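You operate a simulated robot arm through the tools that you are given. There is no shell and no other tool. Be economical: measure what you need, move in short steps, check, and stop when the job is done.

The job below is to be done with a simulated robot arm. You get a single attempt, and the scene is never put back.

## Task
Clamp the felt pack marked NOTES under the wedge.
Fine: pull the wedge back, set the pack lengthwise at the open end of the wedge clamp, push it in to the stop and push the wedge home; other packs stay.

The check looks at the end state, three seconds after you hand in, the way a careful person would. Anything else that was tipped, shoved, dropped, spilled or broken makes it a failure.

## Robot
A 7-joint arm with a two-finger parallel gripper, fixed in place. Base frame: the origin is at the foot of the arm, x ahead of it, y to its left, z up; the work surface is at about z = 0. Readings come in m, rad, newtons and seconds.
With the tool pointing down near the work surface it reaches from about 0.24 to 0.62 m from the base axis. Its first joint turns from -1.152 to 1.152 rad. Payload 2.6 kg.
The tool frame sits at the grasp point between the pads (the TCP): z along the fingers, y along the line on which they close. The tips reach 0.03 m beyond it. The gripper opens to 0.094 m. The fingers are 0.028 m wide and 0.01 m thick; the gripper's body (0.05 by 0.096 m) begins 0.055 m behind the TCP.
Orientation is told as [roll, pitch, yaw] about the base's x, y, z axes, in that order, counted from this pose: with the fingers straight down and closing along the base's y, the tool's x points along the base's -x, its y along +y and its z along -z.

## Interface
- The arm moves only by the tool nudge_tool. Its argument "targets" is one flat list of numbers, 7 for each row, row after row: the shift along the tool's x, y, z in mm, then the turn, a rotation vector about the tool's x, y, z in rad, then the finger opening in mm, from 0 to 94. In form: [tx, ty, tz, ax, ay, az, grip, tx, ty, tz, ax, ay, az, grip, ...]. A call has 1 to 8 rows; each row is the pose to reach, as a shift and turn from the pose commanded when the call began, along the tool's axes at that moment. Each row takes 0.2 s and may step no farther than 0.05 m and 0.15 rad from the row before; otherwise, or with a gripper value out of range, the whole call is refused. A pose out of reach is approached as far as the arm can. The call stops where the force on the tool passes 90 N (or 10 N more than at its start, if that is more) or the arm is blocked; 0.2 s more then pass. Each finger travels about 0.072 m/s and halts on what it meets, pressing with about 30 N; the grip force reading is that of the motor and also rises with nothing between the fingers. The clock runs only during rows and for 0.2 s after the last one: add rows that repeat a pose to give the fingers time. The reply holds the time, the measured pose of the TCP, the force on the tool along the base axes, the opening and the grip force, in the units named above and with some noise, and new pictures: "show" is both (left out), scene, wrist or none.
- Cameras (640 x 400 px; columns grow to the right, rows downward): "scene" is fixed at [0.0441, 0.4433, 0.5593]; the picture's right is [-0.58, -0.81, 0.00], its down [-0.52, 0.37, -0.77] and it looks along [0.63, -0.45, -0.63] (base axes); focal length 228 px, centre (320, 200). "wrist" rides on the gripper at [0.076, 0.014, -0.102] in the tool frame; the picture's right is [-0.18, 0.98, 0.00], its down [-0.75, -0.14, -0.64] and it looks along [-0.63, -0.12, 0.77] (tool axes); focal length 243 px, centre (320, 200). There is no depth. A picture from a camera that has moved, and an enlarged one, comes with that camera's place and axes in the base frame and with its lens. The place of the scene camera against the robot may be out by one fixed shift of up to 0.012 m in any direction.
- zoom(camera, box): a new picture of the part [left, top, right, bottom] of that camera's present view, enlarged. The clock stands still meanwhile.
- finish_job(): hands the job in; it is judged then, once.

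Go step by step. Nothing tells you positions but the pictures and the camera data: compare them with the known pose of the tool, close in by small moves and look again before you grip or let go. The budget is 120 turns and 170 pictures, counting those below and the enlarged ones. Unless the task says otherwise, let go and move clear before handing in, and close with one line.

The tools are called after "Call:" as name(argument=value, ...) on one line, values as JSON. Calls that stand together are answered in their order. nudge_tool: Moves the arm, as the interface text tells. Its arguments: {"type":"object","properties":{"targets":{"type":"array","items":{"type":"number"}},"show":{"type":"string","enum":["both","scene","wrist","none"]}},"required":["targets"]} The other tools are called the same way: zoom (camera, box) takes an enlarged picture of a part of a camera's view; finish_job () hands the job in.

At the start:

```text
t: 0.0
eef_pos: [0.4079, 0.0309, 0.3655]
orientation: [0.0, -0.001, 0.0]
ft_force: [-0.1, 0.1, 0.2]
gripper_width: 0.0939
finger_force: 0.0
```

scene: 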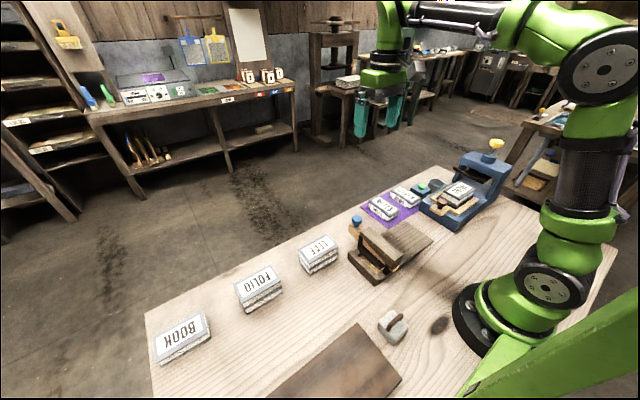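
wrist: 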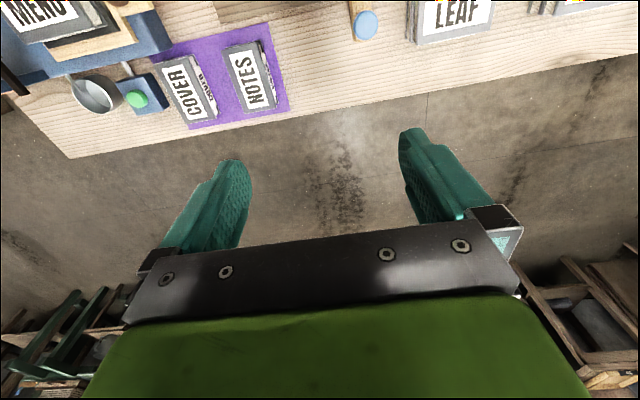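

I see several packs, a wooden wedge device in the middle and a blue press holding MENU at the right; NOTES and COVER lie on a purple mat. I zoom in for details.

Call:
zoom(camera="scene", box=[330, 140, 530, 290])

Call:
zoom(camera="scene", box=[320, 200, 450, 300])

Call:
zoom(camera="wrist", box=[0, 0, 400, 160])

```text
2.67 times, centred on (430, 215) of scene
camera zoom: at [0.0441, 0.4433, 0.5593], right [-0.58, -0.81, 0.0], down [-0.52, 0.37, -0.77], along [0.63, -0.45, -0.63], focal length 608 px, centre (27, 160)
```

zoom: 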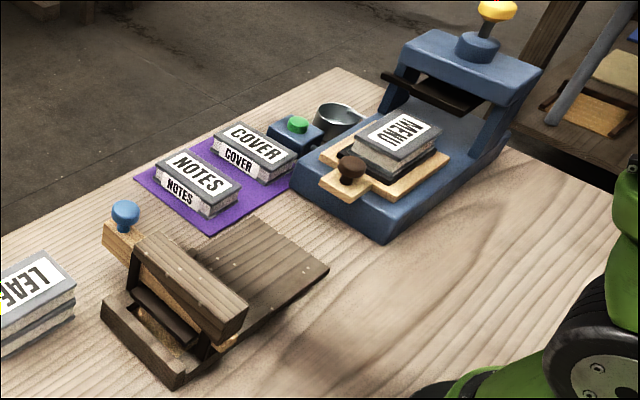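

```text
4.00 times, centred on (385, 250) of scene
camera zoom: at [0.0441, 0.4433, 0.5593], right [-0.58, -0.81, 0.0], down [-0.52, 0.37, -0.77], along [0.63, -0.45, -0.63], focal length 912 px, centre (60, 0)
```

zoom: 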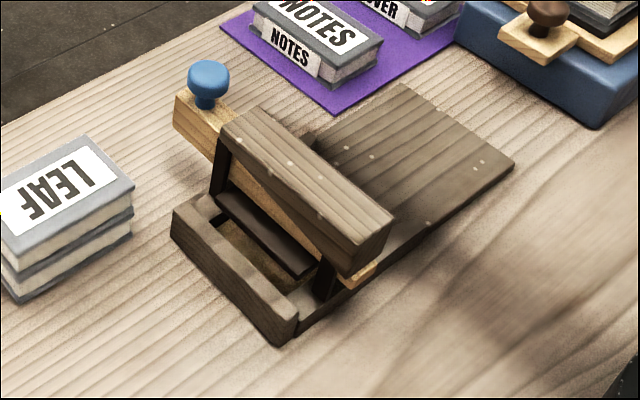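

```text
1.60 times, centred on (200, 80) of wrist
camera zoom: at [0.3312, 0.0457, 0.468], right [0.18, 0.98, 0.0], down [0.75, -0.14, 0.64], along [0.63, -0.12, -0.77], focal length 388 px, centre (512, 392)
```

zoom: 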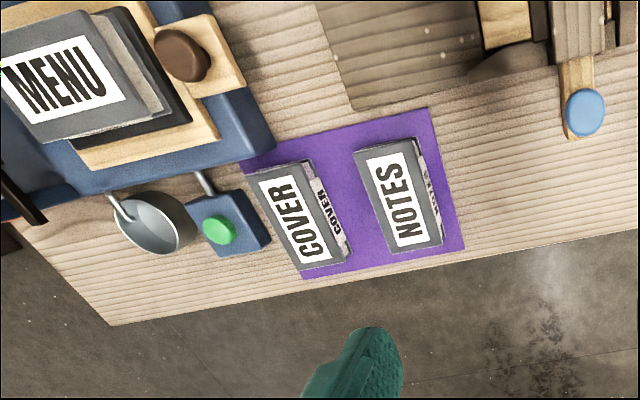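

The wedge lies along x with its knob at roughly (0.36, 0.09, 0.11). I tilt the tool so the wrist camera looks straight down for a measured top view.

Call:
nudge_tool(targets=[0, -10, 0, 0, 0.15, 0, 94, -10, -20, 0, 0, 0.3, 0, 94, -20, -30, 0, 0, 0.45, 0, 94, -20, -30, 0, 0, 0.6, 0, 94, -20, -30, 0, 0, 0.6, 0, 94], show="wrist")

```text
t: 1.2
eef_pos: [0.3175, 0.0036, 0.3558]
orientation: [-0.011, 0.508, -0.001]
ft_force: [-0.5, -0.9, 0.2]
gripper_width: 0.094
finger_force: 0.1
out of reach, approached as far as the arm can: row 3, 4, 5
camera wrist: at [0.3017, 0.0187, 0.4829], right [0.16, 0.98, -0.1], down [0.97, -0.13, 0.19], along [0.18, -0.13, -0.98], focal length 243 px, centre (320, 200)
```

wrist: 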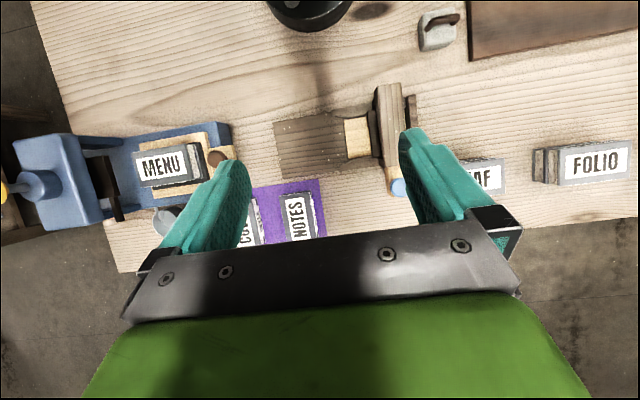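

Good top view; the clamp's axis runs along y with its open end toward NOTES. Zooming to measure.

Call:
zoom(camera="wrist", box=[230, 70, 430, 250])

Call:
nudge_tool(targets=[0, 45, 0, 0, 0, 0, 94, 0, 80, 0, 0, 0, 0, 94, 0, 80, 0, 0, 0, 0, 94], show="wrist")

```text
2.22 times, centred on (330, 160) of wrist
camera zoom: at [0.3017, 0.0187, 0.4829], right [0.16, 0.98, -0.1], down [0.97, -0.13, 0.19], along [0.18, -0.13, -0.98], focal length 539 px, centre (298, 289)
```

zoom: 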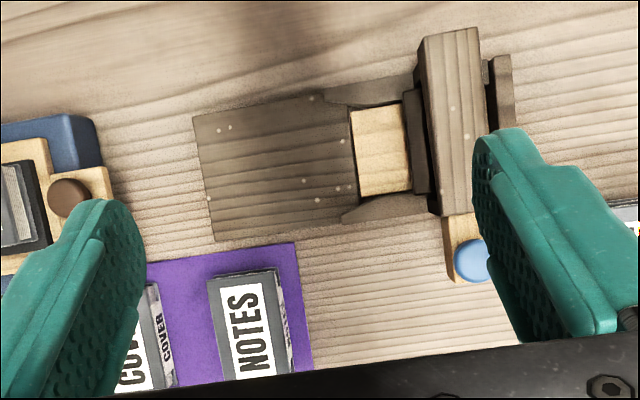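

```text
t: 2.0
eef_pos: [0.3166, 0.0836, 0.3573]
orientation: [-0.008, 0.509, -0.002]
ft_force: [-0.3, -0.4, -0.1]
gripper_width: 0.094
finger_force: 0.2
camera wrist: at [0.3013, 0.1002, 0.4846], right [0.16, 0.98, -0.1], down [0.97, -0.14, 0.19], along [0.18, -0.13, -0.98], focal length 243 px, centre (320, 200)
```

wrist: 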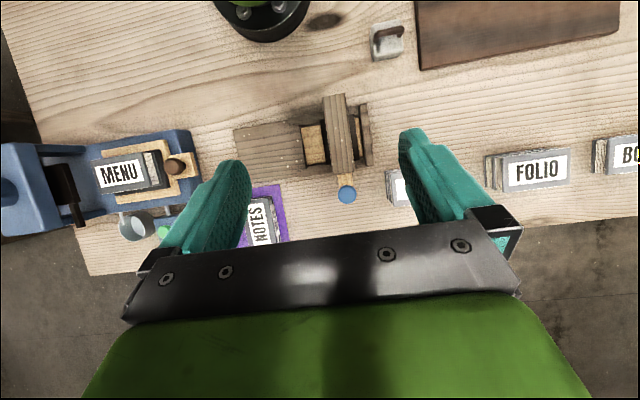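

Call:
zoom(camera="wrist", box=[220, 80, 390, 220])

```text
2.86 times, centred on (305, 150) of wrist
camera zoom: at [0.3013, 0.1002, 0.4846], right [0.16, 0.98, -0.1], down [0.97, -0.14, 0.19], along [0.18, -0.13, -0.98], focal length 693 px, centre (363, 343)
```

zoom: 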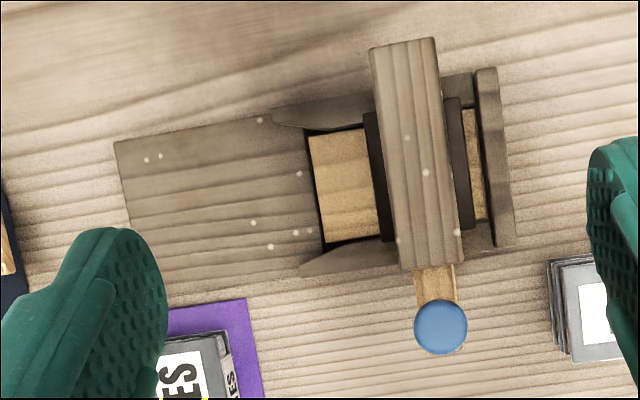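

Geometry: the clamp axis is along y at x≈0.281, mouth at y≈0.02, stop at y≈0.13, knob at ≈(0.368, 0.093, ~0.105). NOTES is ~97×60 mm at ≈(0.412,-0.088). I turn the tool back to vertical.

Call:
nudge_tool(targets=[0, 0, 0, 0, -0.15, 0, 94, 0, 0, 0, 0, -0.3, 0, 94, 0, 0, 0, 0, -0.45, 0, 94, 0, 0, 0, 0, -0.509, 0, 94, 0, 0, 0, 0, -0.509, 0, 94], show="none")

```text
t: 3.2
eef_pos: [0.3191, 0.0831, 0.3565]
orientation: [-0.009, 0.0, 0.003]
ft_force: [0.0, 0.0, -0.1]
gripper_width: 0.0939
finger_force: 0.0
```

Call:
nudge_tool(targets=[-30, 10, 30, -0.009, 0, 0.003, 94, -53, 10, 70, -0.009, 0, 0.003, 94, -53, 10, 110, -0.009, 0, 0.003, 94, -53, 10, 140, -0.009, 0, 0.003, 94, -53, 10, 140, -0.009, 0, 0.003, 94])

```text
t: 4.4
eef_pos: [0.3704, 0.0927, 0.2163]
orientation: [0.002, -0.002, 0.002]
ft_force: [0.4, -0.1, -0.2]
gripper_width: 0.094
finger_force: 0.0
camera wrist: at [0.295, 0.1078, 0.3199], right [0.18, 0.98, 0.0], down [0.75, -0.14, 0.64], along [0.63, -0.12, -0.77], focal length 243 px, centre (320, 200)
```

scene: 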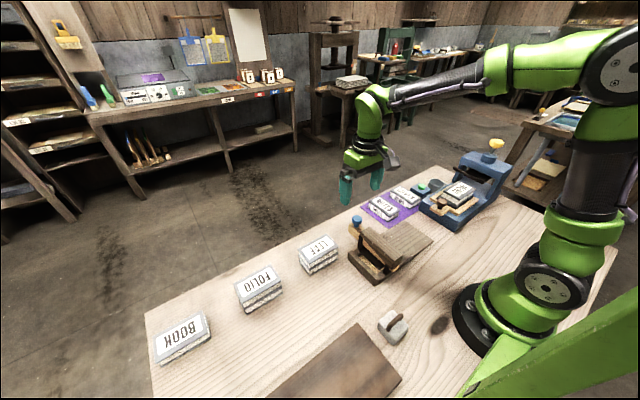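
wrist: 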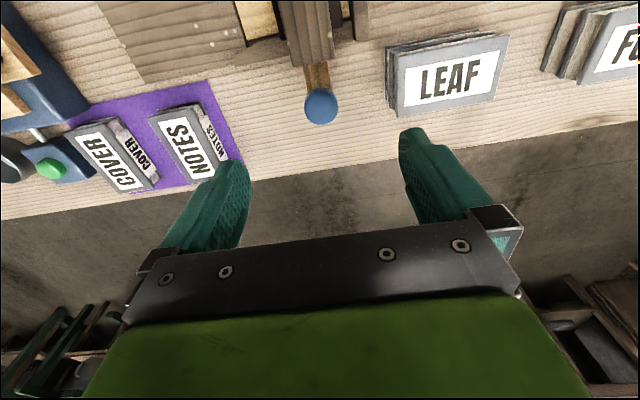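

Knob confirmed near (0.369, 0.094, 0.10). I lower the open fingers around it.

Call:
nudge_tool(targets=[0, 1, 40, 0, 0, 0, 60, 0, 1, 80, 0, 0, 0, 60, 0, 1, 112, 0, 0, 0, 60, 0, 1, 112, 0, 0, 0, 60])

Call:
zoom(camera="scene", box=[320, 170, 450, 290])

```text
t: 5.4
eef_pos: [0.3706, 0.0933, 0.1027]
orientation: [0.0, 0.0, 0.001]
ft_force: [0.0, -0.2, -0.5]
gripper_width: 0.0603
finger_force: 0.0
camera wrist: at [0.2947, 0.1078, 0.2064], right [0.18, 0.98, 0.0], down [0.75, -0.14, 0.64], along [0.63, -0.12, -0.77], focal length 243 px, centre (320, 200)
```

scene: 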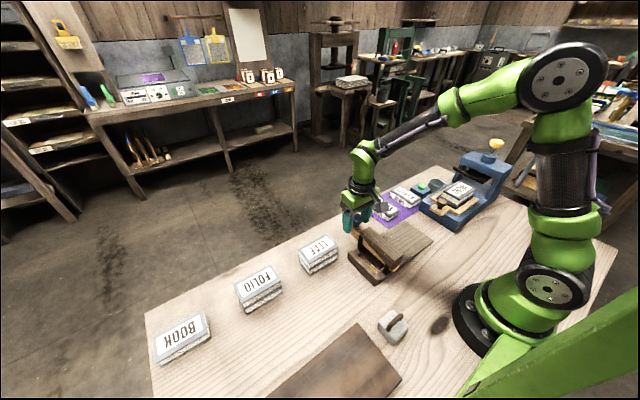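
wrist: 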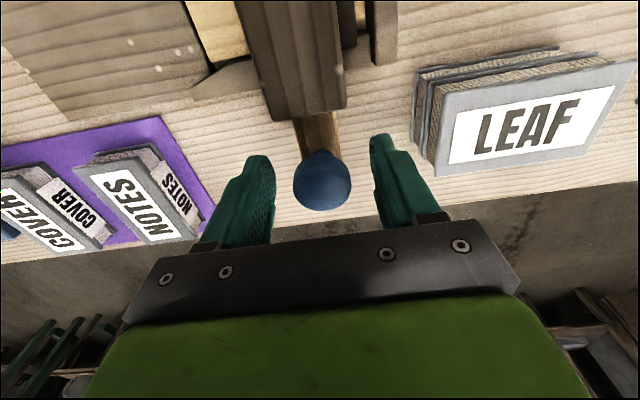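

```text
3.33 times, centred on (385, 230) of scene
camera zoom: at [0.0441, 0.4433, 0.5593], right [-0.58, -0.81, 0.0], down [-0.52, 0.37, -0.77], along [0.63, -0.45, -0.63], focal length 760 px, centre (103, 100)
```

zoom: 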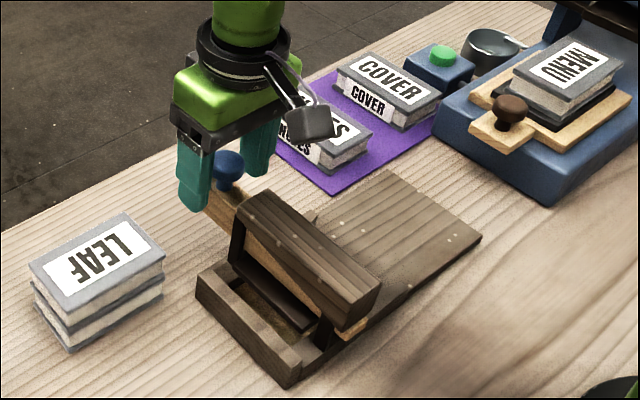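

The knob is centred between the fingers. I close on it.

Call:
nudge_tool(targets=[0, 1, 0, 0, 0, 0, 10, 0, 1, 0, 0, 0, 0, 10, 0, 1, 0, 0, 0, 0, 10], show="none")

```text
t: 6.2
eef_pos: [0.3698, 0.0944, 0.1032]
orientation: [0.002, 0.002, 0.002]
ft_force: [2.1, 7.2, -7.8]
gripper_width: 0.0293
finger_force: 44.8
```

Gripped at 29 mm. I pull the wedge toward +x in small steps.

Call:
nudge_tool(targets=[-5, 1, 0, 0, 0, 0, 10, -10, 1, 0, 0, 0, 0, 10, -15, 1, 0, 0, 0, 0, 10, -20, 1, 0, 0, 0, 0, 10])

Call:
zoom(camera="scene", box=[320, 170, 450, 290])

```text
t: 7.2
eef_pos: [0.3932, 0.0964, 0.1087]
orientation: [0.0, -0.01, -0.001]
ft_force: [-9.3, -9.4, 46.6]
gripper_width: 0.0292
finger_force: 44.5
camera wrist: at [0.3162, 0.1095, 0.2101], right [0.18, 0.98, 0.0], down [0.75, -0.14, 0.65], along [0.64, -0.12, -0.76], focal length 243 px, centre (320, 200)
```

scene: 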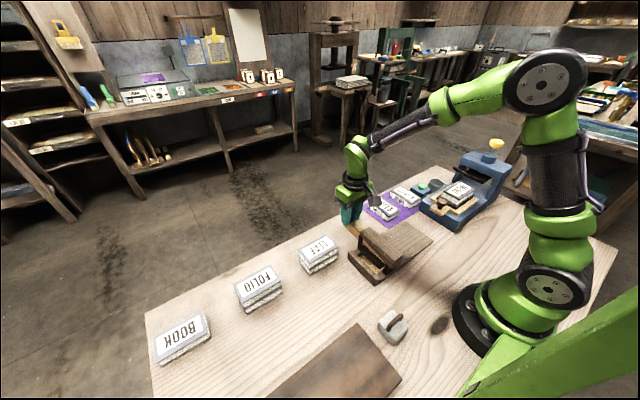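
wrist: 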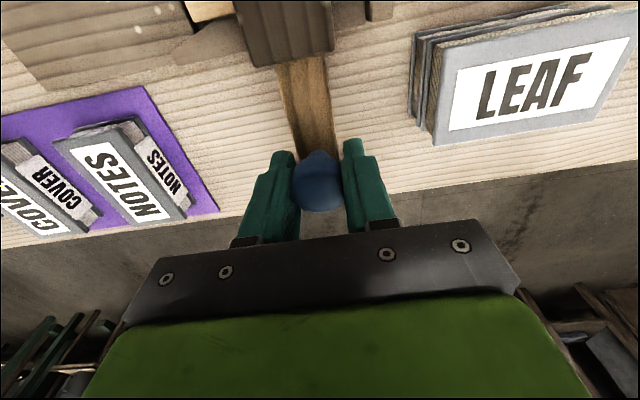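

```text
3.33 times, centred on (385, 230) of scene
camera zoom: at [0.0439, 0.4432, 0.5594], right [-0.58, -0.81, 0.0], down [-0.52, 0.37, -0.77], along [0.63, -0.45, -0.63], focal length 760 px, centre (103, 100)
```

zoom: 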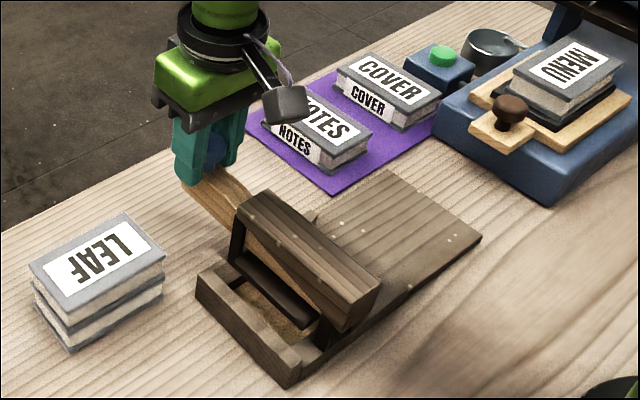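

The wedge slides out but rises as it comes (slope ≈0.25), so I follow that rise to relieve the force.

Call:
nudge_tool(targets=[0, 0, -5, 0, 0, 0, 10, 0, 0, -6, 0, 0, 0, 10], show="none")

```text
t: 7.8
eef_pos: [0.3893, 0.0948, 0.1074]
orientation: [-0.001, 0.011, 0.002]
ft_force: [6.5, -6.4, -28.6]
gripper_width: 0.029
finger_force: 45.2
```

Call:
nudge_tool(targets=[0, 0, 2, 0, 0, 0, 10, -7, 0, 1, 0, 0, 0, 10, -14, 0, 0, 0, 0, 0, 10, -20, 0, -1, 0, 0, 0, 10])

Call:
zoom(camera="scene", box=[320, 170, 450, 290])

```text
t: 8.8
eef_pos: [0.4122, 0.0952, 0.112]
orientation: [-0.003, -0.002, 0.0]
ft_force: [0.8, -14.7, -4.5]
gripper_width: 0.0289
finger_force: 44.9
camera wrist: at [0.3359, 0.1097, 0.2147], right [0.18, 0.98, 0.0], down [0.75, -0.14, 0.64], along [0.63, -0.12, -0.77], focal length 243 px, centre (320, 200)
```

scene: 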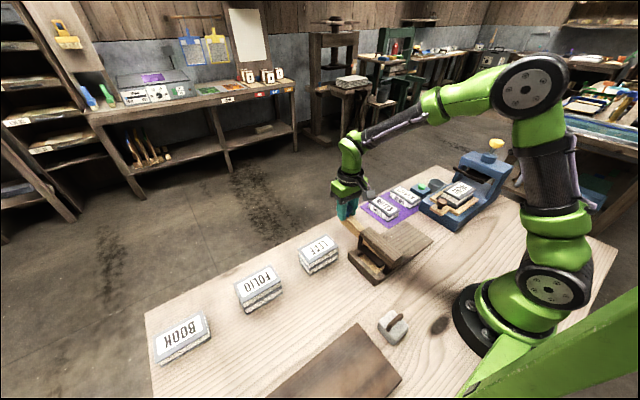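
wrist: 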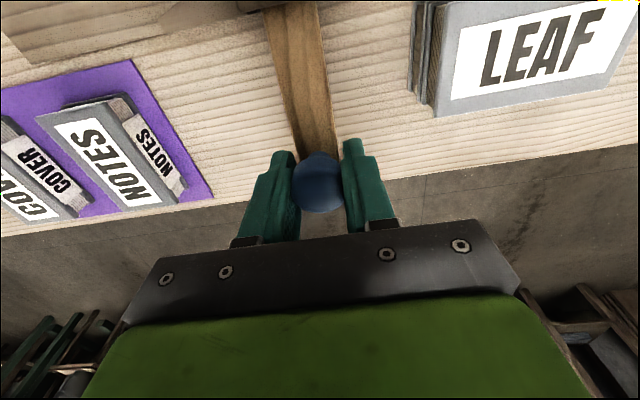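

```text
3.33 times, centred on (385, 230) of scene
camera zoom: at [0.0442, 0.4433, 0.5593], right [-0.58, -0.81, 0.0], down [-0.52, 0.37, -0.77], along [0.63, -0.45, -0.63], focal length 760 px, centre (103, 100)
```

zoom: 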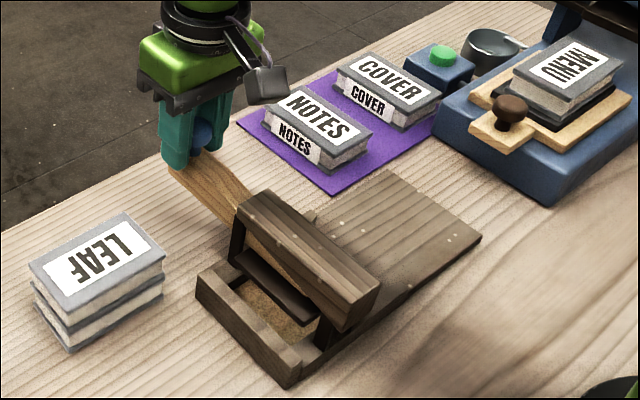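

Call:
zoom(camera="scene", box=[355, 215, 405, 265])

Call:
zoom(camera="scene", box=[365, 185, 415, 235])

```text
8.00 times, centred on (380, 240) of scene
camera zoom: at [0.0442, 0.4433, 0.5593], right [-0.58, -0.81, 0.0], down [-0.52, 0.37, -0.77], along [0.63, -0.45, -0.63], focal length 1824 px, centre (-160, -120)
```

zoom: 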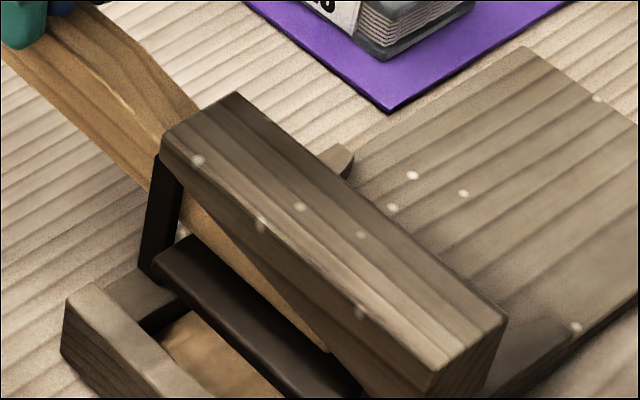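

```text
8.00 times, centred on (390, 210) of scene
camera zoom: at [0.0442, 0.4433, 0.5593], right [-0.58, -0.81, 0.0], down [-0.52, 0.37, -0.77], along [0.63, -0.45, -0.63], focal length 1824 px, centre (-240, 120)
```

zoom: 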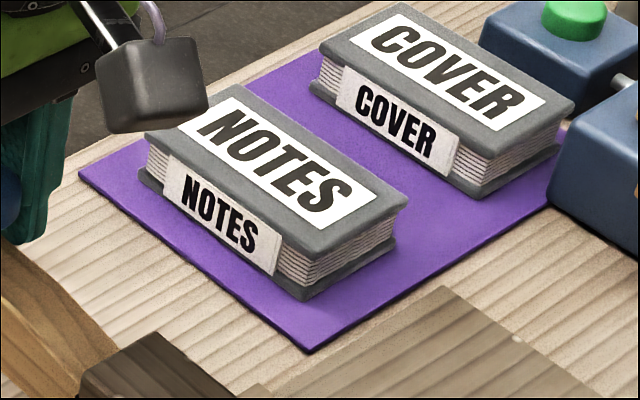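

The plate rises as the wedge comes out; tip still deep under the beam (x≈0.255). I pull about 25 mm more.

Call:
nudge_tool(targets=[-7, 0, -1.5, 0, 0, 0, 10, -14, 0, -3, 0, 0, 0, 10, -21, 0, -4.5, 0, 0, 0, 10, -21, 0, -4.5, 0, 0, 0, 10], show="wrist")

Call:
zoom(camera="scene", box=[355, 215, 405, 265])

```text
t: 9.6
eef_pos: [0.4177, 0.0958, 0.1115]
orientation: [-0.005, 0.035, -0.012]
ft_force: [-4.3, -2.3, 6.3]
gripper_width: 0.0295
finger_force: 45.2
stopped in row 3: the force on the tool passed its limit (the readings are from after the stop); the commanded pose is now the measured one
camera wrist: at [0.3465, 0.1107, 0.2179], right [0.2, 0.98, -0.01], down [0.78, -0.15, 0.61], along [0.6, -0.13, -0.79], focal length 243 px, centre (320, 200)
```

wrist: 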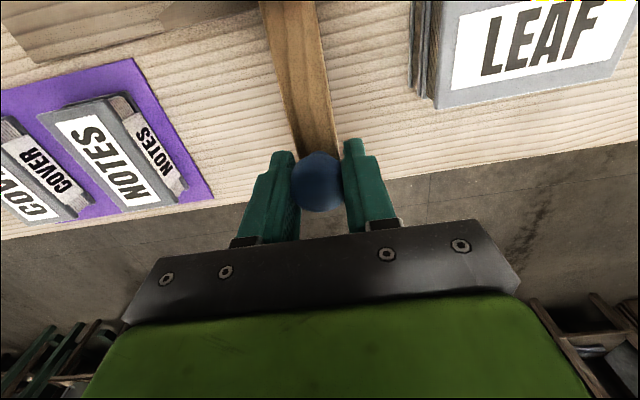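

```text
8.00 times, centred on (380, 240) of scene
camera zoom: at [0.0441, 0.4433, 0.5594], right [-0.58, -0.81, 0.0], down [-0.52, 0.37, -0.77], along [0.63, -0.45, -0.63], focal length 1824 px, centre (-160, -120)
```

zoom: 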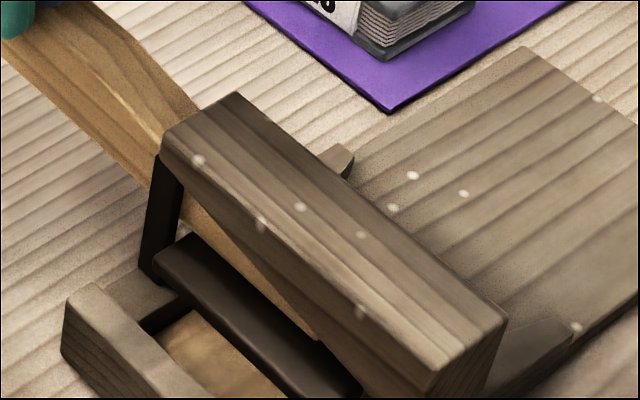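

The wedge has hit its back stop (about 47 mm of travel), plate raised. I release and lift straight up.

Call:
nudge_tool(targets=[0, 0, 0, 0, 0, 0, 40, 0, 0, 0, 0, 0, 0, 60, 0, 0, -20, 0, 0, 0, 60, 0, 0, -60, 0, -0.035, -0.012, 60, 0, 0, -100, 0, -0.035, -0.012, 60, 0, 0, -100, 0, -0.035, -0.012, 60])

Call:
zoom(camera="scene", box=[320, 170, 450, 290])

```text
t: 11.0
eef_pos: [0.4242, 0.0945, 0.2126]
orientation: [-0.004, 0.001, 0.001]
ft_force: [0.2, 0.0, -0.7]
gripper_width: 0.0603
finger_force: 0.1
camera wrist: at [0.3477, 0.1093, 0.315], right [0.18, 0.98, 0.0], down [0.75, -0.14, 0.64], along [0.63, -0.12, -0.77], focal length 243 px, centre (320, 200)
```

scene: 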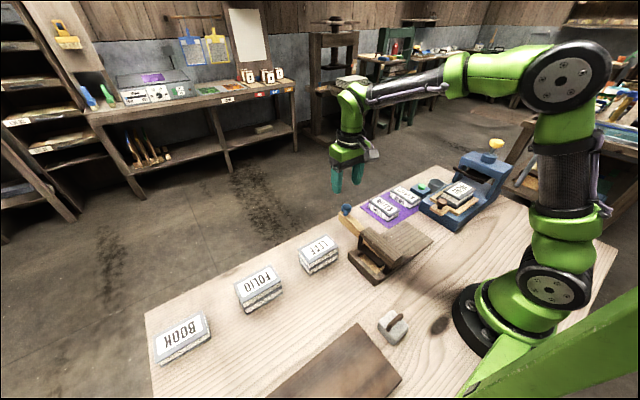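
wrist: 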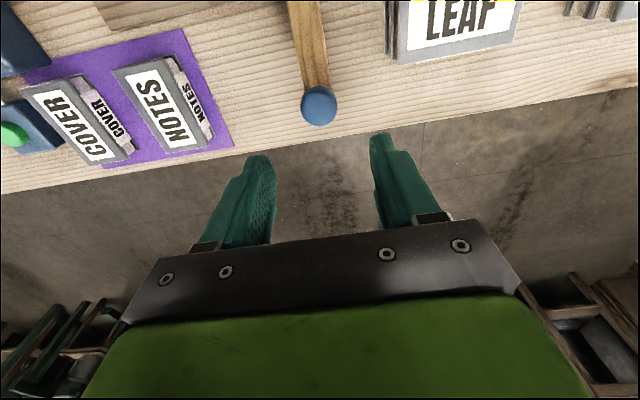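

```text
3.33 times, centred on (385, 230) of scene
camera zoom: at [0.0441, 0.4433, 0.5593], right [-0.58, -0.81, 0.0], down [-0.52, 0.37, -0.77], along [0.63, -0.45, -0.63], focal length 760 px, centre (103, 100)
```

zoom: 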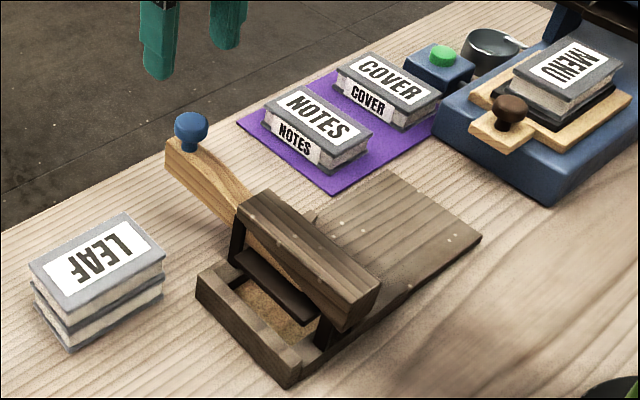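

The wedge stays back. I move above NOTES to measure it.

Call:
nudge_tool(targets=[5, -45, 0, -0.004, 0, 0, 80, 10, -90, 0, -0.004, 0, 0, 80, 12, -135, 0, -0.004, 0, 0, 80, 12, -183, 0, -0.004, 0, 0, 80, 12, -183, 0, -0.004, 0, 0, 80], show="wrist")

Call:
zoom(camera="wrist", box=[200, 20, 440, 200])

```text
t: 12.2
eef_pos: [0.4092, -0.0899, 0.2122]
orientation: [0.002, 0.0, -0.002]
ft_force: [-0.2, 0.4, 0.0]
gripper_width: 0.0799
finger_force: 0.0
camera wrist: at [0.3336, -0.0743, 0.3151], right [0.18, 0.98, 0.0], down [0.75, -0.14, 0.64], along [0.63, -0.12, -0.77], focal length 243 px, centre (320, 200)
```

wrist: 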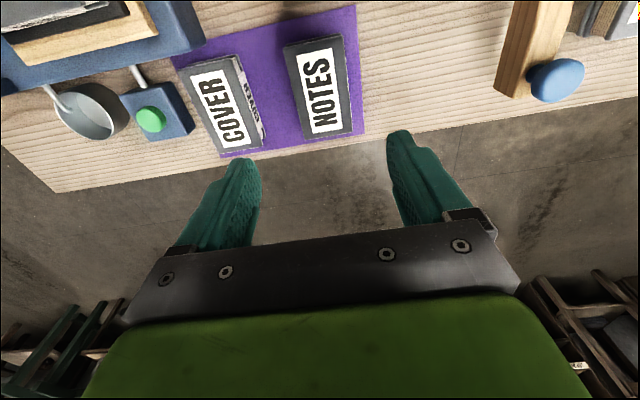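

```text
2.22 times, centred on (320, 110) of wrist
camera zoom: at [0.3336, -0.0743, 0.3151], right [0.18, 0.98, 0.0], down [0.75, -0.14, 0.64], along [0.63, -0.12, -0.77], focal length 539 px, centre (320, 400)
```

zoom: 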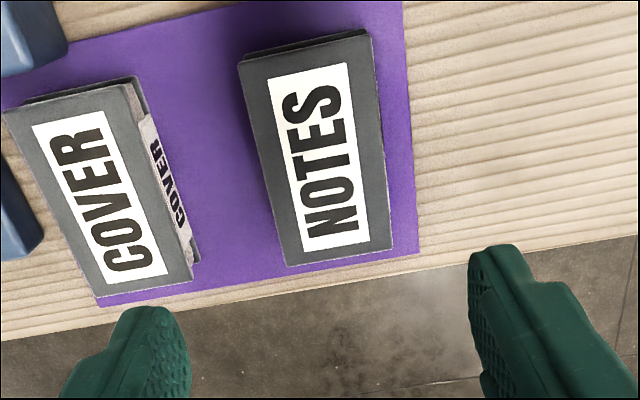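

NOTES: centre (0.415,-0.0885), 98×59 mm, square to the axes, with ~50 mm gap to COVER. I descend astride it.

Call:
nudge_tool(targets=[-6, 1.5, 45, 0, 0, 0, 80, -6, 1.5, 90, 0, 0, 0, 80, -6, 1.5, 130, 0, 0, 0, 80, -6, 1.5, 155, 0, 0, 0, 80, -6, 1.5, 171, 0, 0, 0, 80, -6, 1.5, 171, 0, 0, 0, 80])

Call:
zoom(camera="scene", box=[340, 150, 460, 240])

```text
t: 13.6
eef_pos: [0.4165, -0.0872, 0.0407]
orientation: [0.001, 0.001, -0.002]
ft_force: [1.1, 0.1, 0.0]
gripper_width: 0.0799
finger_force: 0.2
camera wrist: at [0.3399, -0.0715, 0.1437], right [0.18, 0.98, 0.0], down [0.75, -0.14, 0.64], along [0.63, -0.12, -0.77], focal length 243 px, centre (320, 200)
```

scene: 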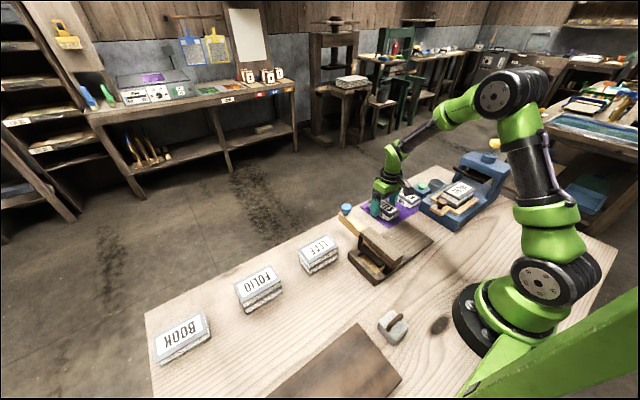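
wrist: 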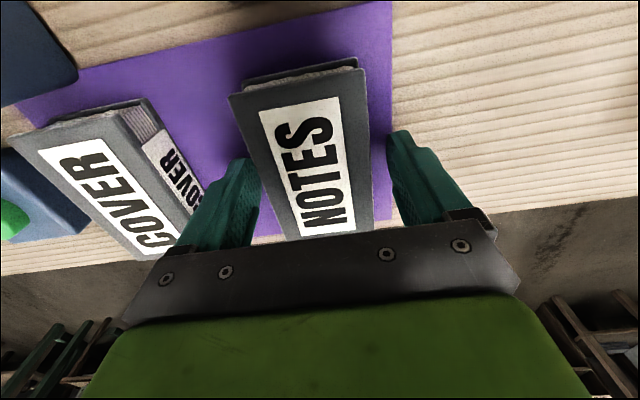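

```text
4.44 times, centred on (400, 195) of scene
camera zoom: at [0.0441, 0.4433, 0.5593], right [-0.58, -0.81, 0.0], down [-0.52, 0.37, -0.77], along [0.63, -0.45, -0.63], focal length 1013 px, centre (-36, 222)
```

zoom: 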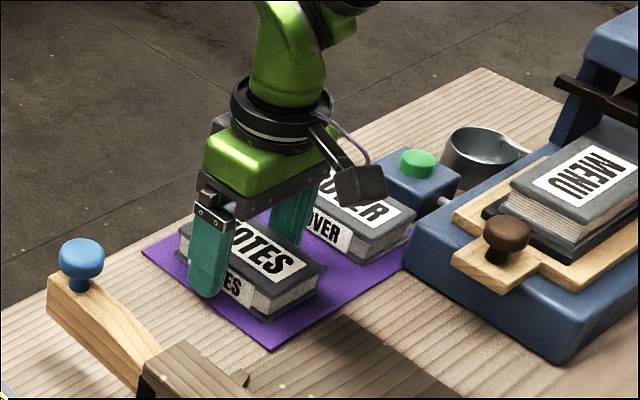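

Call:
nudge_tool(targets=[0, -0.5, 0, 0, 0, 0, 40, 0, -0.5, 0, 0, 0, 0, 40, 0, -0.5, 0, 0, 0, 0, 40], show="none")

```text
t: 14.4
eef_pos: [0.4163, -0.0859, 0.0402]
orientation: [0.001, 0.003, 0.0]
ft_force: [0.3, 0.5, -0.1]
gripper_width: 0.0594
finger_force: 29.8
```

Gripped at 59 mm, as expected. I lift and look.

Call:
nudge_tool(targets=[0, 0, -20, 0, 0, 0, 40, 0, 0, -60, 0, 0, 0, 40, 0, 0, -100, 0, 0, 0, 40, 0, 0, -140, 0, 0, 0, 40, 0, 0, -140, 0, 0, 0, 40])

```text
t: 15.6
eef_pos: [0.4166, -0.0866, 0.1835]
orientation: [0.001, 0.002, 0.001]
ft_force: [0.3, -0.6, -1.2]
gripper_width: 0.0595
finger_force: 30.0
camera wrist: at [0.3404, -0.0721, 0.2855], right [0.18, 0.98, 0.0], down [0.75, -0.14, 0.64], along [0.63, -0.12, -0.77], focal length 243 px, centre (320, 200)
```

scene: 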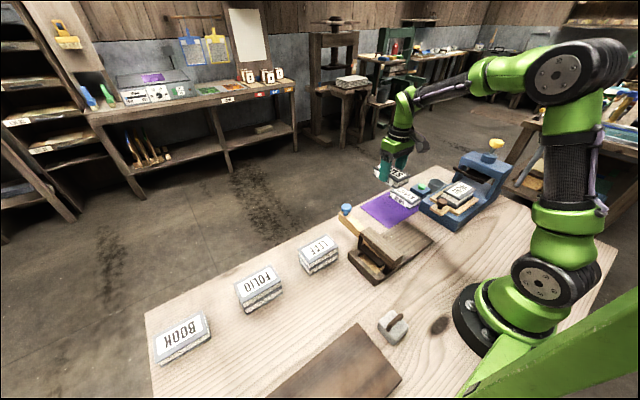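
wrist: 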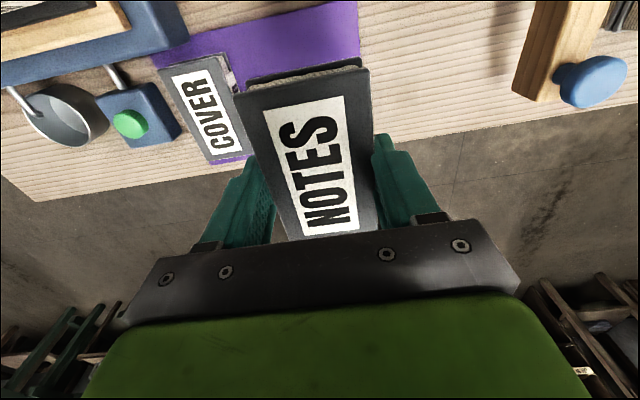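

Held level. I rotate the pack +90° while moving over the open end of the clamp.

Call:
nudge_tool(targets=[15, 4, 0, 0, 0, -0.15, 40, 30, 8, 0, 0, 0, -0.3, 40, 45, 12, 0, 0, 0, -0.45, 40, 60, 14, 0, 0, 0, -0.6, 40, 75, 16, 0, 0, 0, -0.75, 40, 90, 18, 0, 0, 0, -0.9, 40, 105, 20, 0, 0, 0, -1.05, 40, 105, 20, 0, 0, 0, -1.05, 40], show="scene")

```text
t: 17.4
eef_pos: [0.3117, -0.067, 0.1824]
orientation: [0.001, 0.002, 1.054]
ft_force: [0.3, -0.9, -2.0]
gripper_width: 0.0594
finger_force: 30.6
```

scene: 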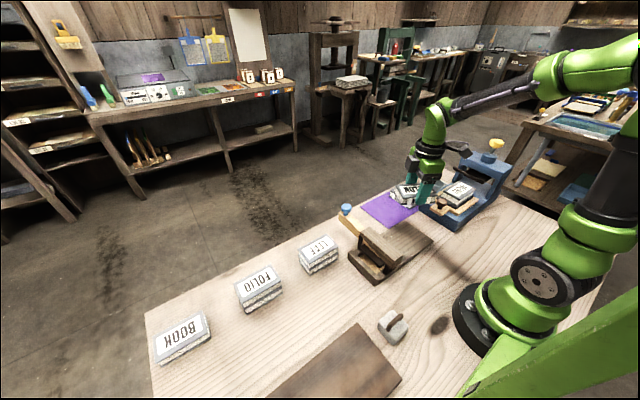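

Call:
nudge_tool(targets=[1, 10, 0, 0, 0, -0.14, 40, 2, 20, 0, 0, 0, -0.28, 40, 3.6, 32.7, 0, 0, 0, -0.42, 40, 3.6, 32.7, 0, 0, 0, -0.517, 40, 3.6, 32.7, 0, 0, 0, -0.517, 40])

Call:
zoom(camera="scene", box=[330, 160, 460, 280])

```text
t: 18.6
eef_pos: [0.2811, -0.0543, 0.18]
orientation: [0.003, -0.002, 1.568]
ft_force: [-0.1, 0.0, -1.3]
gripper_width: 0.0596
finger_force: 29.9
camera wrist: at [0.2677, -0.1297, 0.2836], right [-0.98, 0.19, 0.0], down [0.14, 0.75, 0.64], along [0.12, 0.63, -0.77], focal length 243 px, centre (320, 200)
```

scene: 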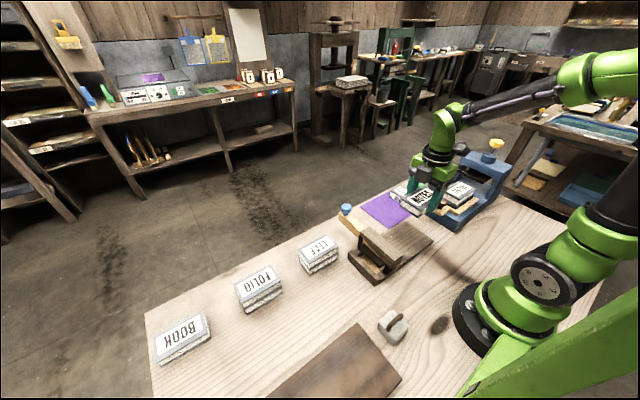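
wrist: 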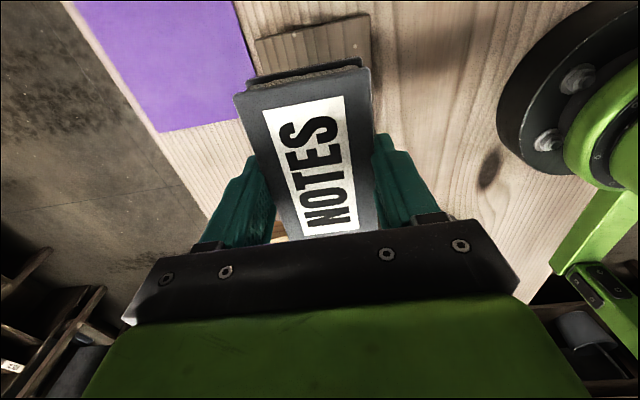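

```text
3.33 times, centred on (395, 220) of scene
camera zoom: at [0.0441, 0.4433, 0.5593], right [-0.58, -0.81, 0.0], down [-0.52, 0.37, -0.77], along [0.63, -0.45, -0.63], focal length 760 px, centre (70, 133)
```

zoom: 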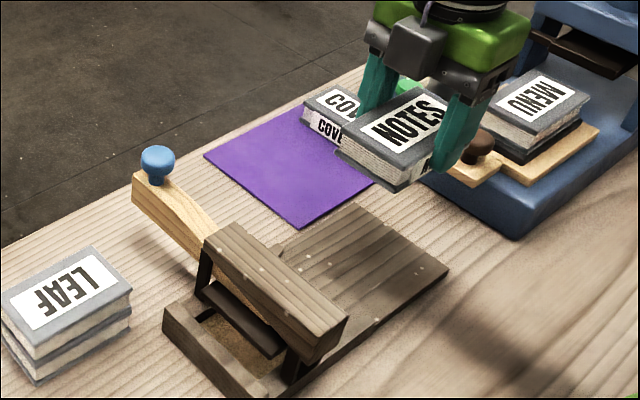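

The pack is aligned with the clamp axis above the board. I lower it toward the board.

Call:
nudge_tool(targets=[0, 0, 40, 0, 0, 0, 40, 0, 0, 80, 0, 0, 0, 40, 0, 0, 105, 0, 0, 0, 40, 0, 0, 120, 0, 0, 0, 40, 0, 0, 120, 0, 0, 0, 40])

Call:
zoom(camera="scene", box=[340, 180, 450, 270])

```text
t: 19.8
eef_pos: [0.2816, -0.0532, 0.0607]
orientation: [0.001, -0.002, 1.566]
ft_force: [-0.2, 0.3, -1.7]
gripper_width: 0.0595
finger_force: 30.0
camera wrist: at [0.2675, -0.1286, 0.1633], right [-0.98, 0.19, 0.0], down [0.15, 0.75, 0.64], along [0.12, 0.63, -0.77], focal length 243 px, centre (320, 200)
```

scene: 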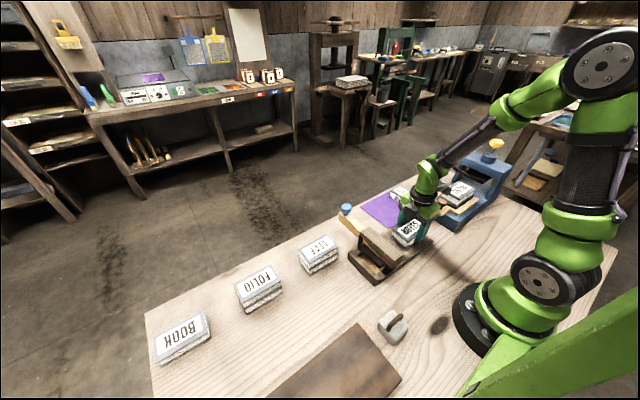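
wrist: 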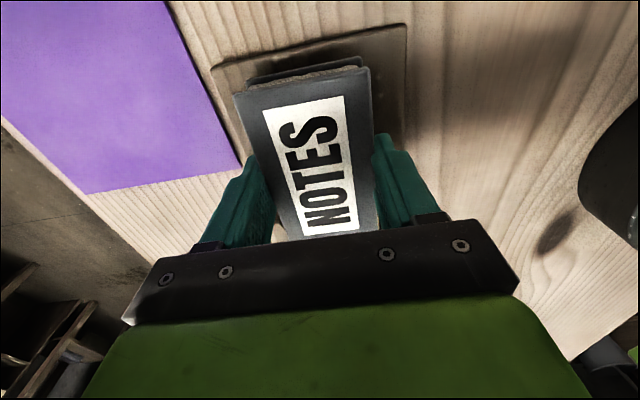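

```text
4.44 times, centred on (395, 225) of scene
camera zoom: at [0.0441, 0.4433, 0.5593], right [-0.58, -0.81, 0.0], down [-0.52, 0.37, -0.77], along [0.63, -0.45, -0.63], focal length 1013 px, centre (-13, 89)
```

zoom: 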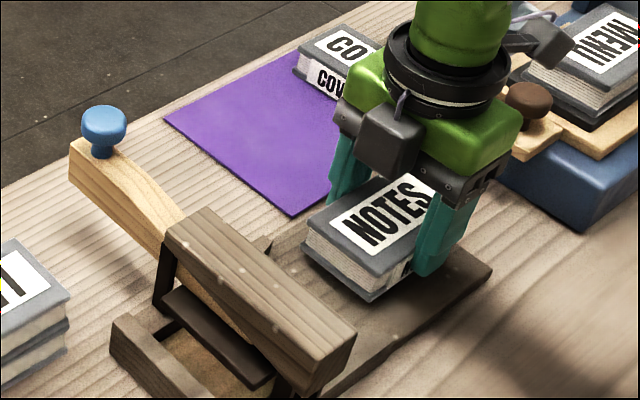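

Well centred over the board. I lower gently in small steps, watching the force.

Call:
nudge_tool(targets=[0, 1, 3, 0, 0, 0, 40, 0, 1, 6, 0, 0, 0, 40], show="none")

Call:
nudge_tool(targets=[0, 0, 1.5, 0, 0, 0, 40, 0, 0, 3, 0, 0, 0, 40], show="none")

```text
t: 20.4
eef_pos: [0.2807, -0.0518, 0.0544]
orientation: [0.001, -0.003, 1.567]
ft_force: [0.0, 0.9, -1.1]
gripper_width: 0.0591
finger_force: 29.5
```

```text
t: 21.0
eef_pos: [0.2809, -0.0532, 0.0519]
orientation: [0.003, -0.002, 1.567]
ft_force: [0.2, -1.4, -1.1]
gripper_width: 0.0594
finger_force: 30.0
```

Call:
nudge_tool(targets=[0, 0, 2, 0, 0, 0, 40], show="none")

Call:
nudge_tool(targets=[0, 0, 2, 0, 0, 0, 40], show="scene")

Call:
zoom(camera="scene", box=[370, 200, 450, 265])

```text
t: 21.4
eef_pos: [0.2796, -0.0525, 0.0511]
orientation: [0.002, -0.002, 1.569]
ft_force: [-0.1, -0.6, -1.1]
gripper_width: 0.0593
finger_force: 30.2
```

```text
t: 21.8
eef_pos: [0.2802, -0.0537, 0.0484]
orientation: [0.0, 0.0, 1.569]
ft_force: [-1.9, 0.5, 3.4]
gripper_width: 0.0593
finger_force: 29.5
```

scene: 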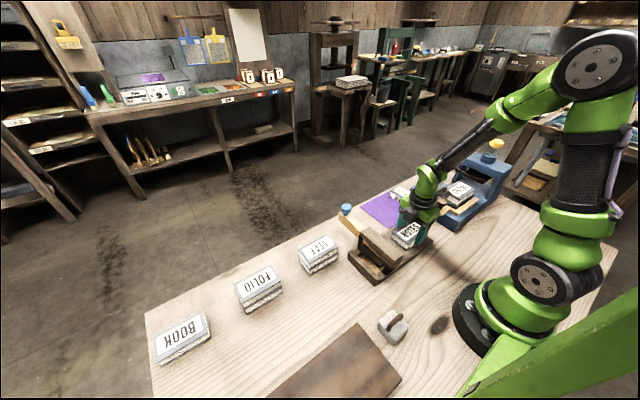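

```text
6.15 times, centred on (410, 232) of scene
camera zoom: at [0.0441, 0.4433, 0.5593], right [-0.58, -0.81, 0.0], down [-0.52, 0.37, -0.77], along [0.63, -0.45, -0.63], focal length 1403 px, centre (-234, 0)
```

zoom: 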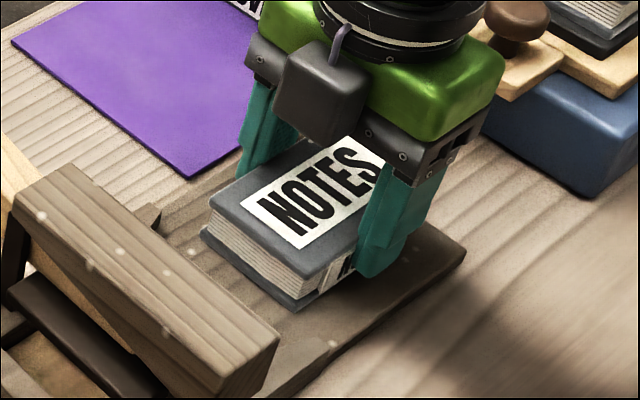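

The pack rests on the board (contact at TCP z≈0.048). Still gripping it, I slide it 25 mm forward into the mouth for a guided start.

Call:
nudge_tool(targets=[-6, 0, -0.5, 0, 0, 0, 40, -12, 0, -0.5, 0, 0, 0, 40, -18, 0, -0.5, 0, 0, 0, 40, -25, 0, -0.5, 0, 0, 0, 40])

Call:
zoom(camera="scene", box=[360, 195, 440, 270])

```text
t: 22.8
eef_pos: [0.2794, -0.0274, 0.0482]
orientation: [0.003, 0.0, 1.568]
ft_force: [0.4, 0.7, -1.2]
gripper_width: 0.0594
finger_force: 30.0
camera wrist: at [0.2659, -0.1034, 0.1519], right [-0.98, 0.19, 0.0], down [0.15, 0.75, 0.64], along [0.12, 0.63, -0.77], focal length 243 px, centre (320, 200)
```

scene: 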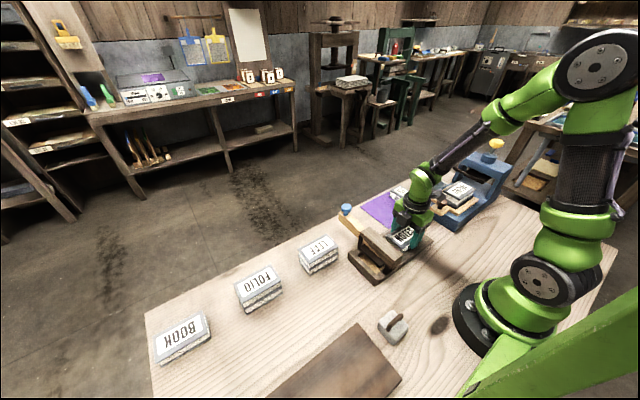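
wrist: 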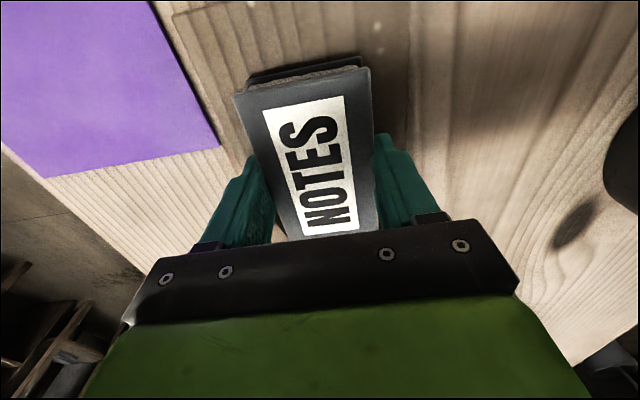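

```text
5.33 times, centred on (400, 232) of scene
camera zoom: at [0.0441, 0.4433, 0.5593], right [-0.58, -0.81, 0.0], down [-0.52, 0.37, -0.77], along [0.63, -0.45, -0.63], focal length 1216 px, centre (-107, 27)
```

zoom: 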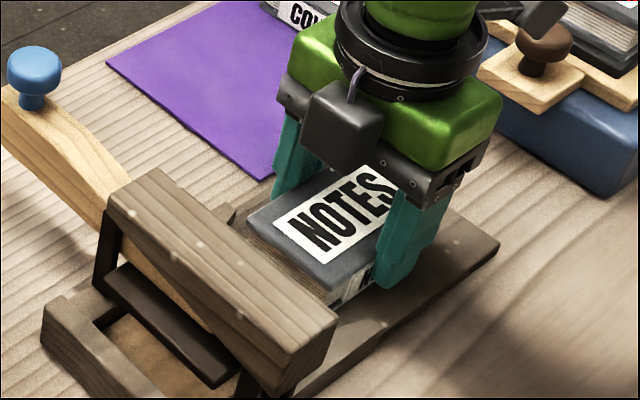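

It slid freely. I set it down, release, and lift away.

Call:
nudge_tool(targets=[0, 0, 1, 0, 0, 0, 40, 0, 0, 1, 0, 0, 0, 62, 0, 0, 1, 0, 0, 0, 74, 0, 0, 1, 0, 0, 0, 74, 0, 0, -30, 0, 0, 0, 74, 20, 0, -70, 0, 0, 0, 74, 55, 0, -90, 0, 0, 0, 30, 70, 0, -90, 0, 0, 0, 30])

Call:
zoom(camera="scene", box=[350, 185, 450, 270])

```text
t: 24.6
eef_pos: [0.2802, -0.0991, 0.1394]
orientation: [0.002, -0.001, 1.568]
ft_force: [-0.1, 0.5, 0.7]
gripper_width: 0.0301
finger_force: 0.0
camera wrist: at [0.2657, -0.1752, 0.2412], right [-0.98, 0.19, 0.0], down [0.14, 0.75, 0.64], along [0.12, 0.63, -0.77], focal length 243 px, centre (320, 200)
```

scene: 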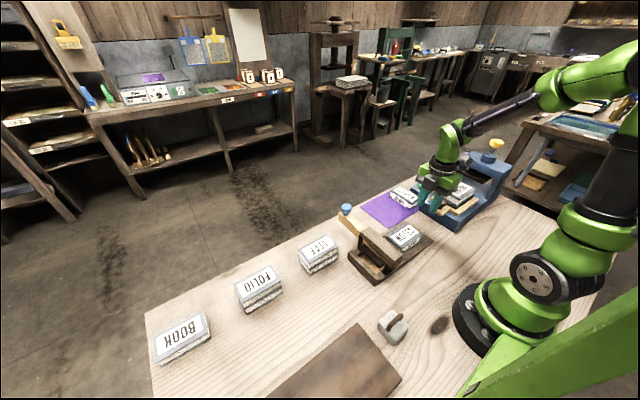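
wrist: 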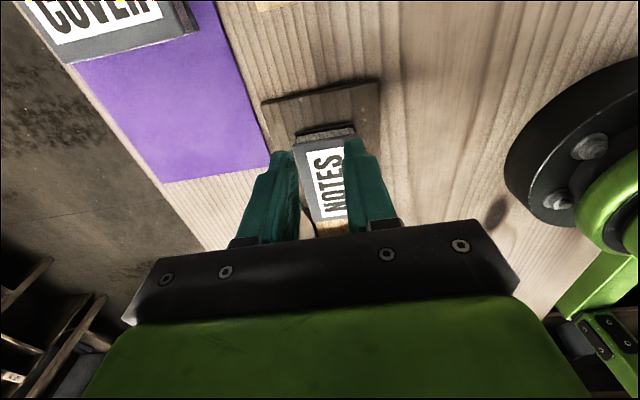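

```text
4.71 times, centred on (400, 228) of scene
camera zoom: at [0.0441, 0.4433, 0.5593], right [-0.58, -0.81, 0.0], down [-0.52, 0.37, -0.77], along [0.63, -0.45, -0.63], focal length 1073 px, centre (-56, 71)
```

zoom: 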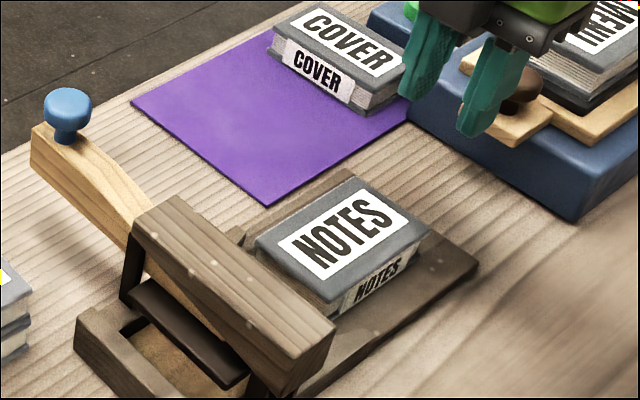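

The pack sits straight in the mouth, tail at y≈-0.075. I descend behind it with the fingers 30 mm apart to push evenly.

Call:
nudge_tool(targets=[4, 0, 40, 0, 0, 0, 30, 4, 0, 70, 0, 0, 0, 30, 4, 0, 88, 0, 0, 0, 30, 4, 0, 88, 0, 0, 0, 30])

Call:
zoom(camera="scene", box=[360, 185, 460, 265])

```text
t: 25.6
eef_pos: [0.2794, -0.1035, 0.0507]
orientation: [0.0, -0.003, 1.568]
ft_force: [0.4, -0.5, -0.4]
gripper_width: 0.0299
finger_force: 0.0
camera wrist: at [0.265, -0.1786, 0.1525], right [-0.98, 0.19, 0.0], down [0.15, 0.75, 0.64], along [0.12, 0.63, -0.77], focal length 243 px, centre (320, 200)
```

scene: 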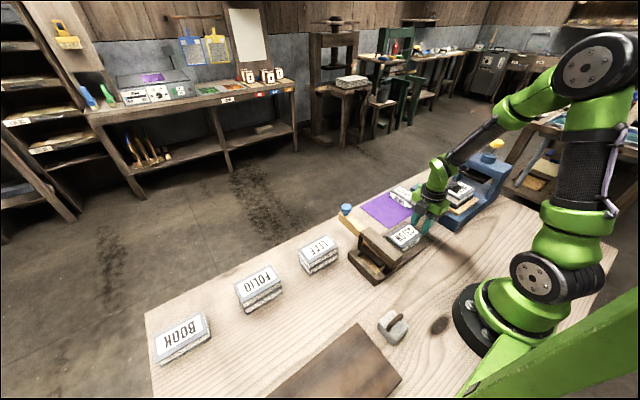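
wrist: 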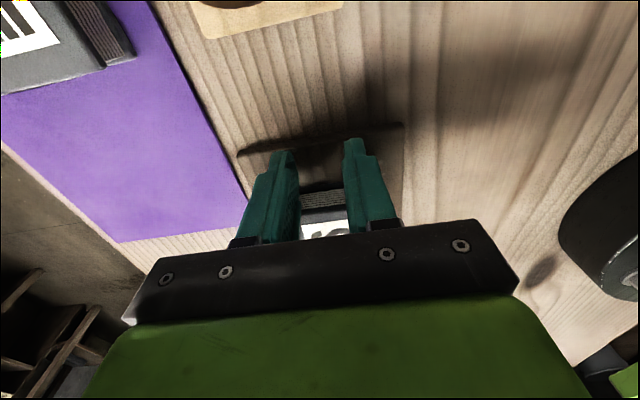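

```text
5.00 times, centred on (410, 225) of scene
camera zoom: at [0.0441, 0.4433, 0.5593], right [-0.58, -0.81, 0.0], down [-0.52, 0.37, -0.77], along [0.63, -0.45, -0.63], focal length 1140 px, centre (-130, 75)
```

zoom: 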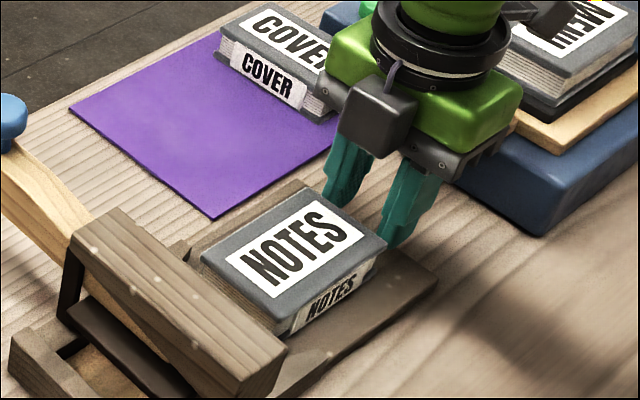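

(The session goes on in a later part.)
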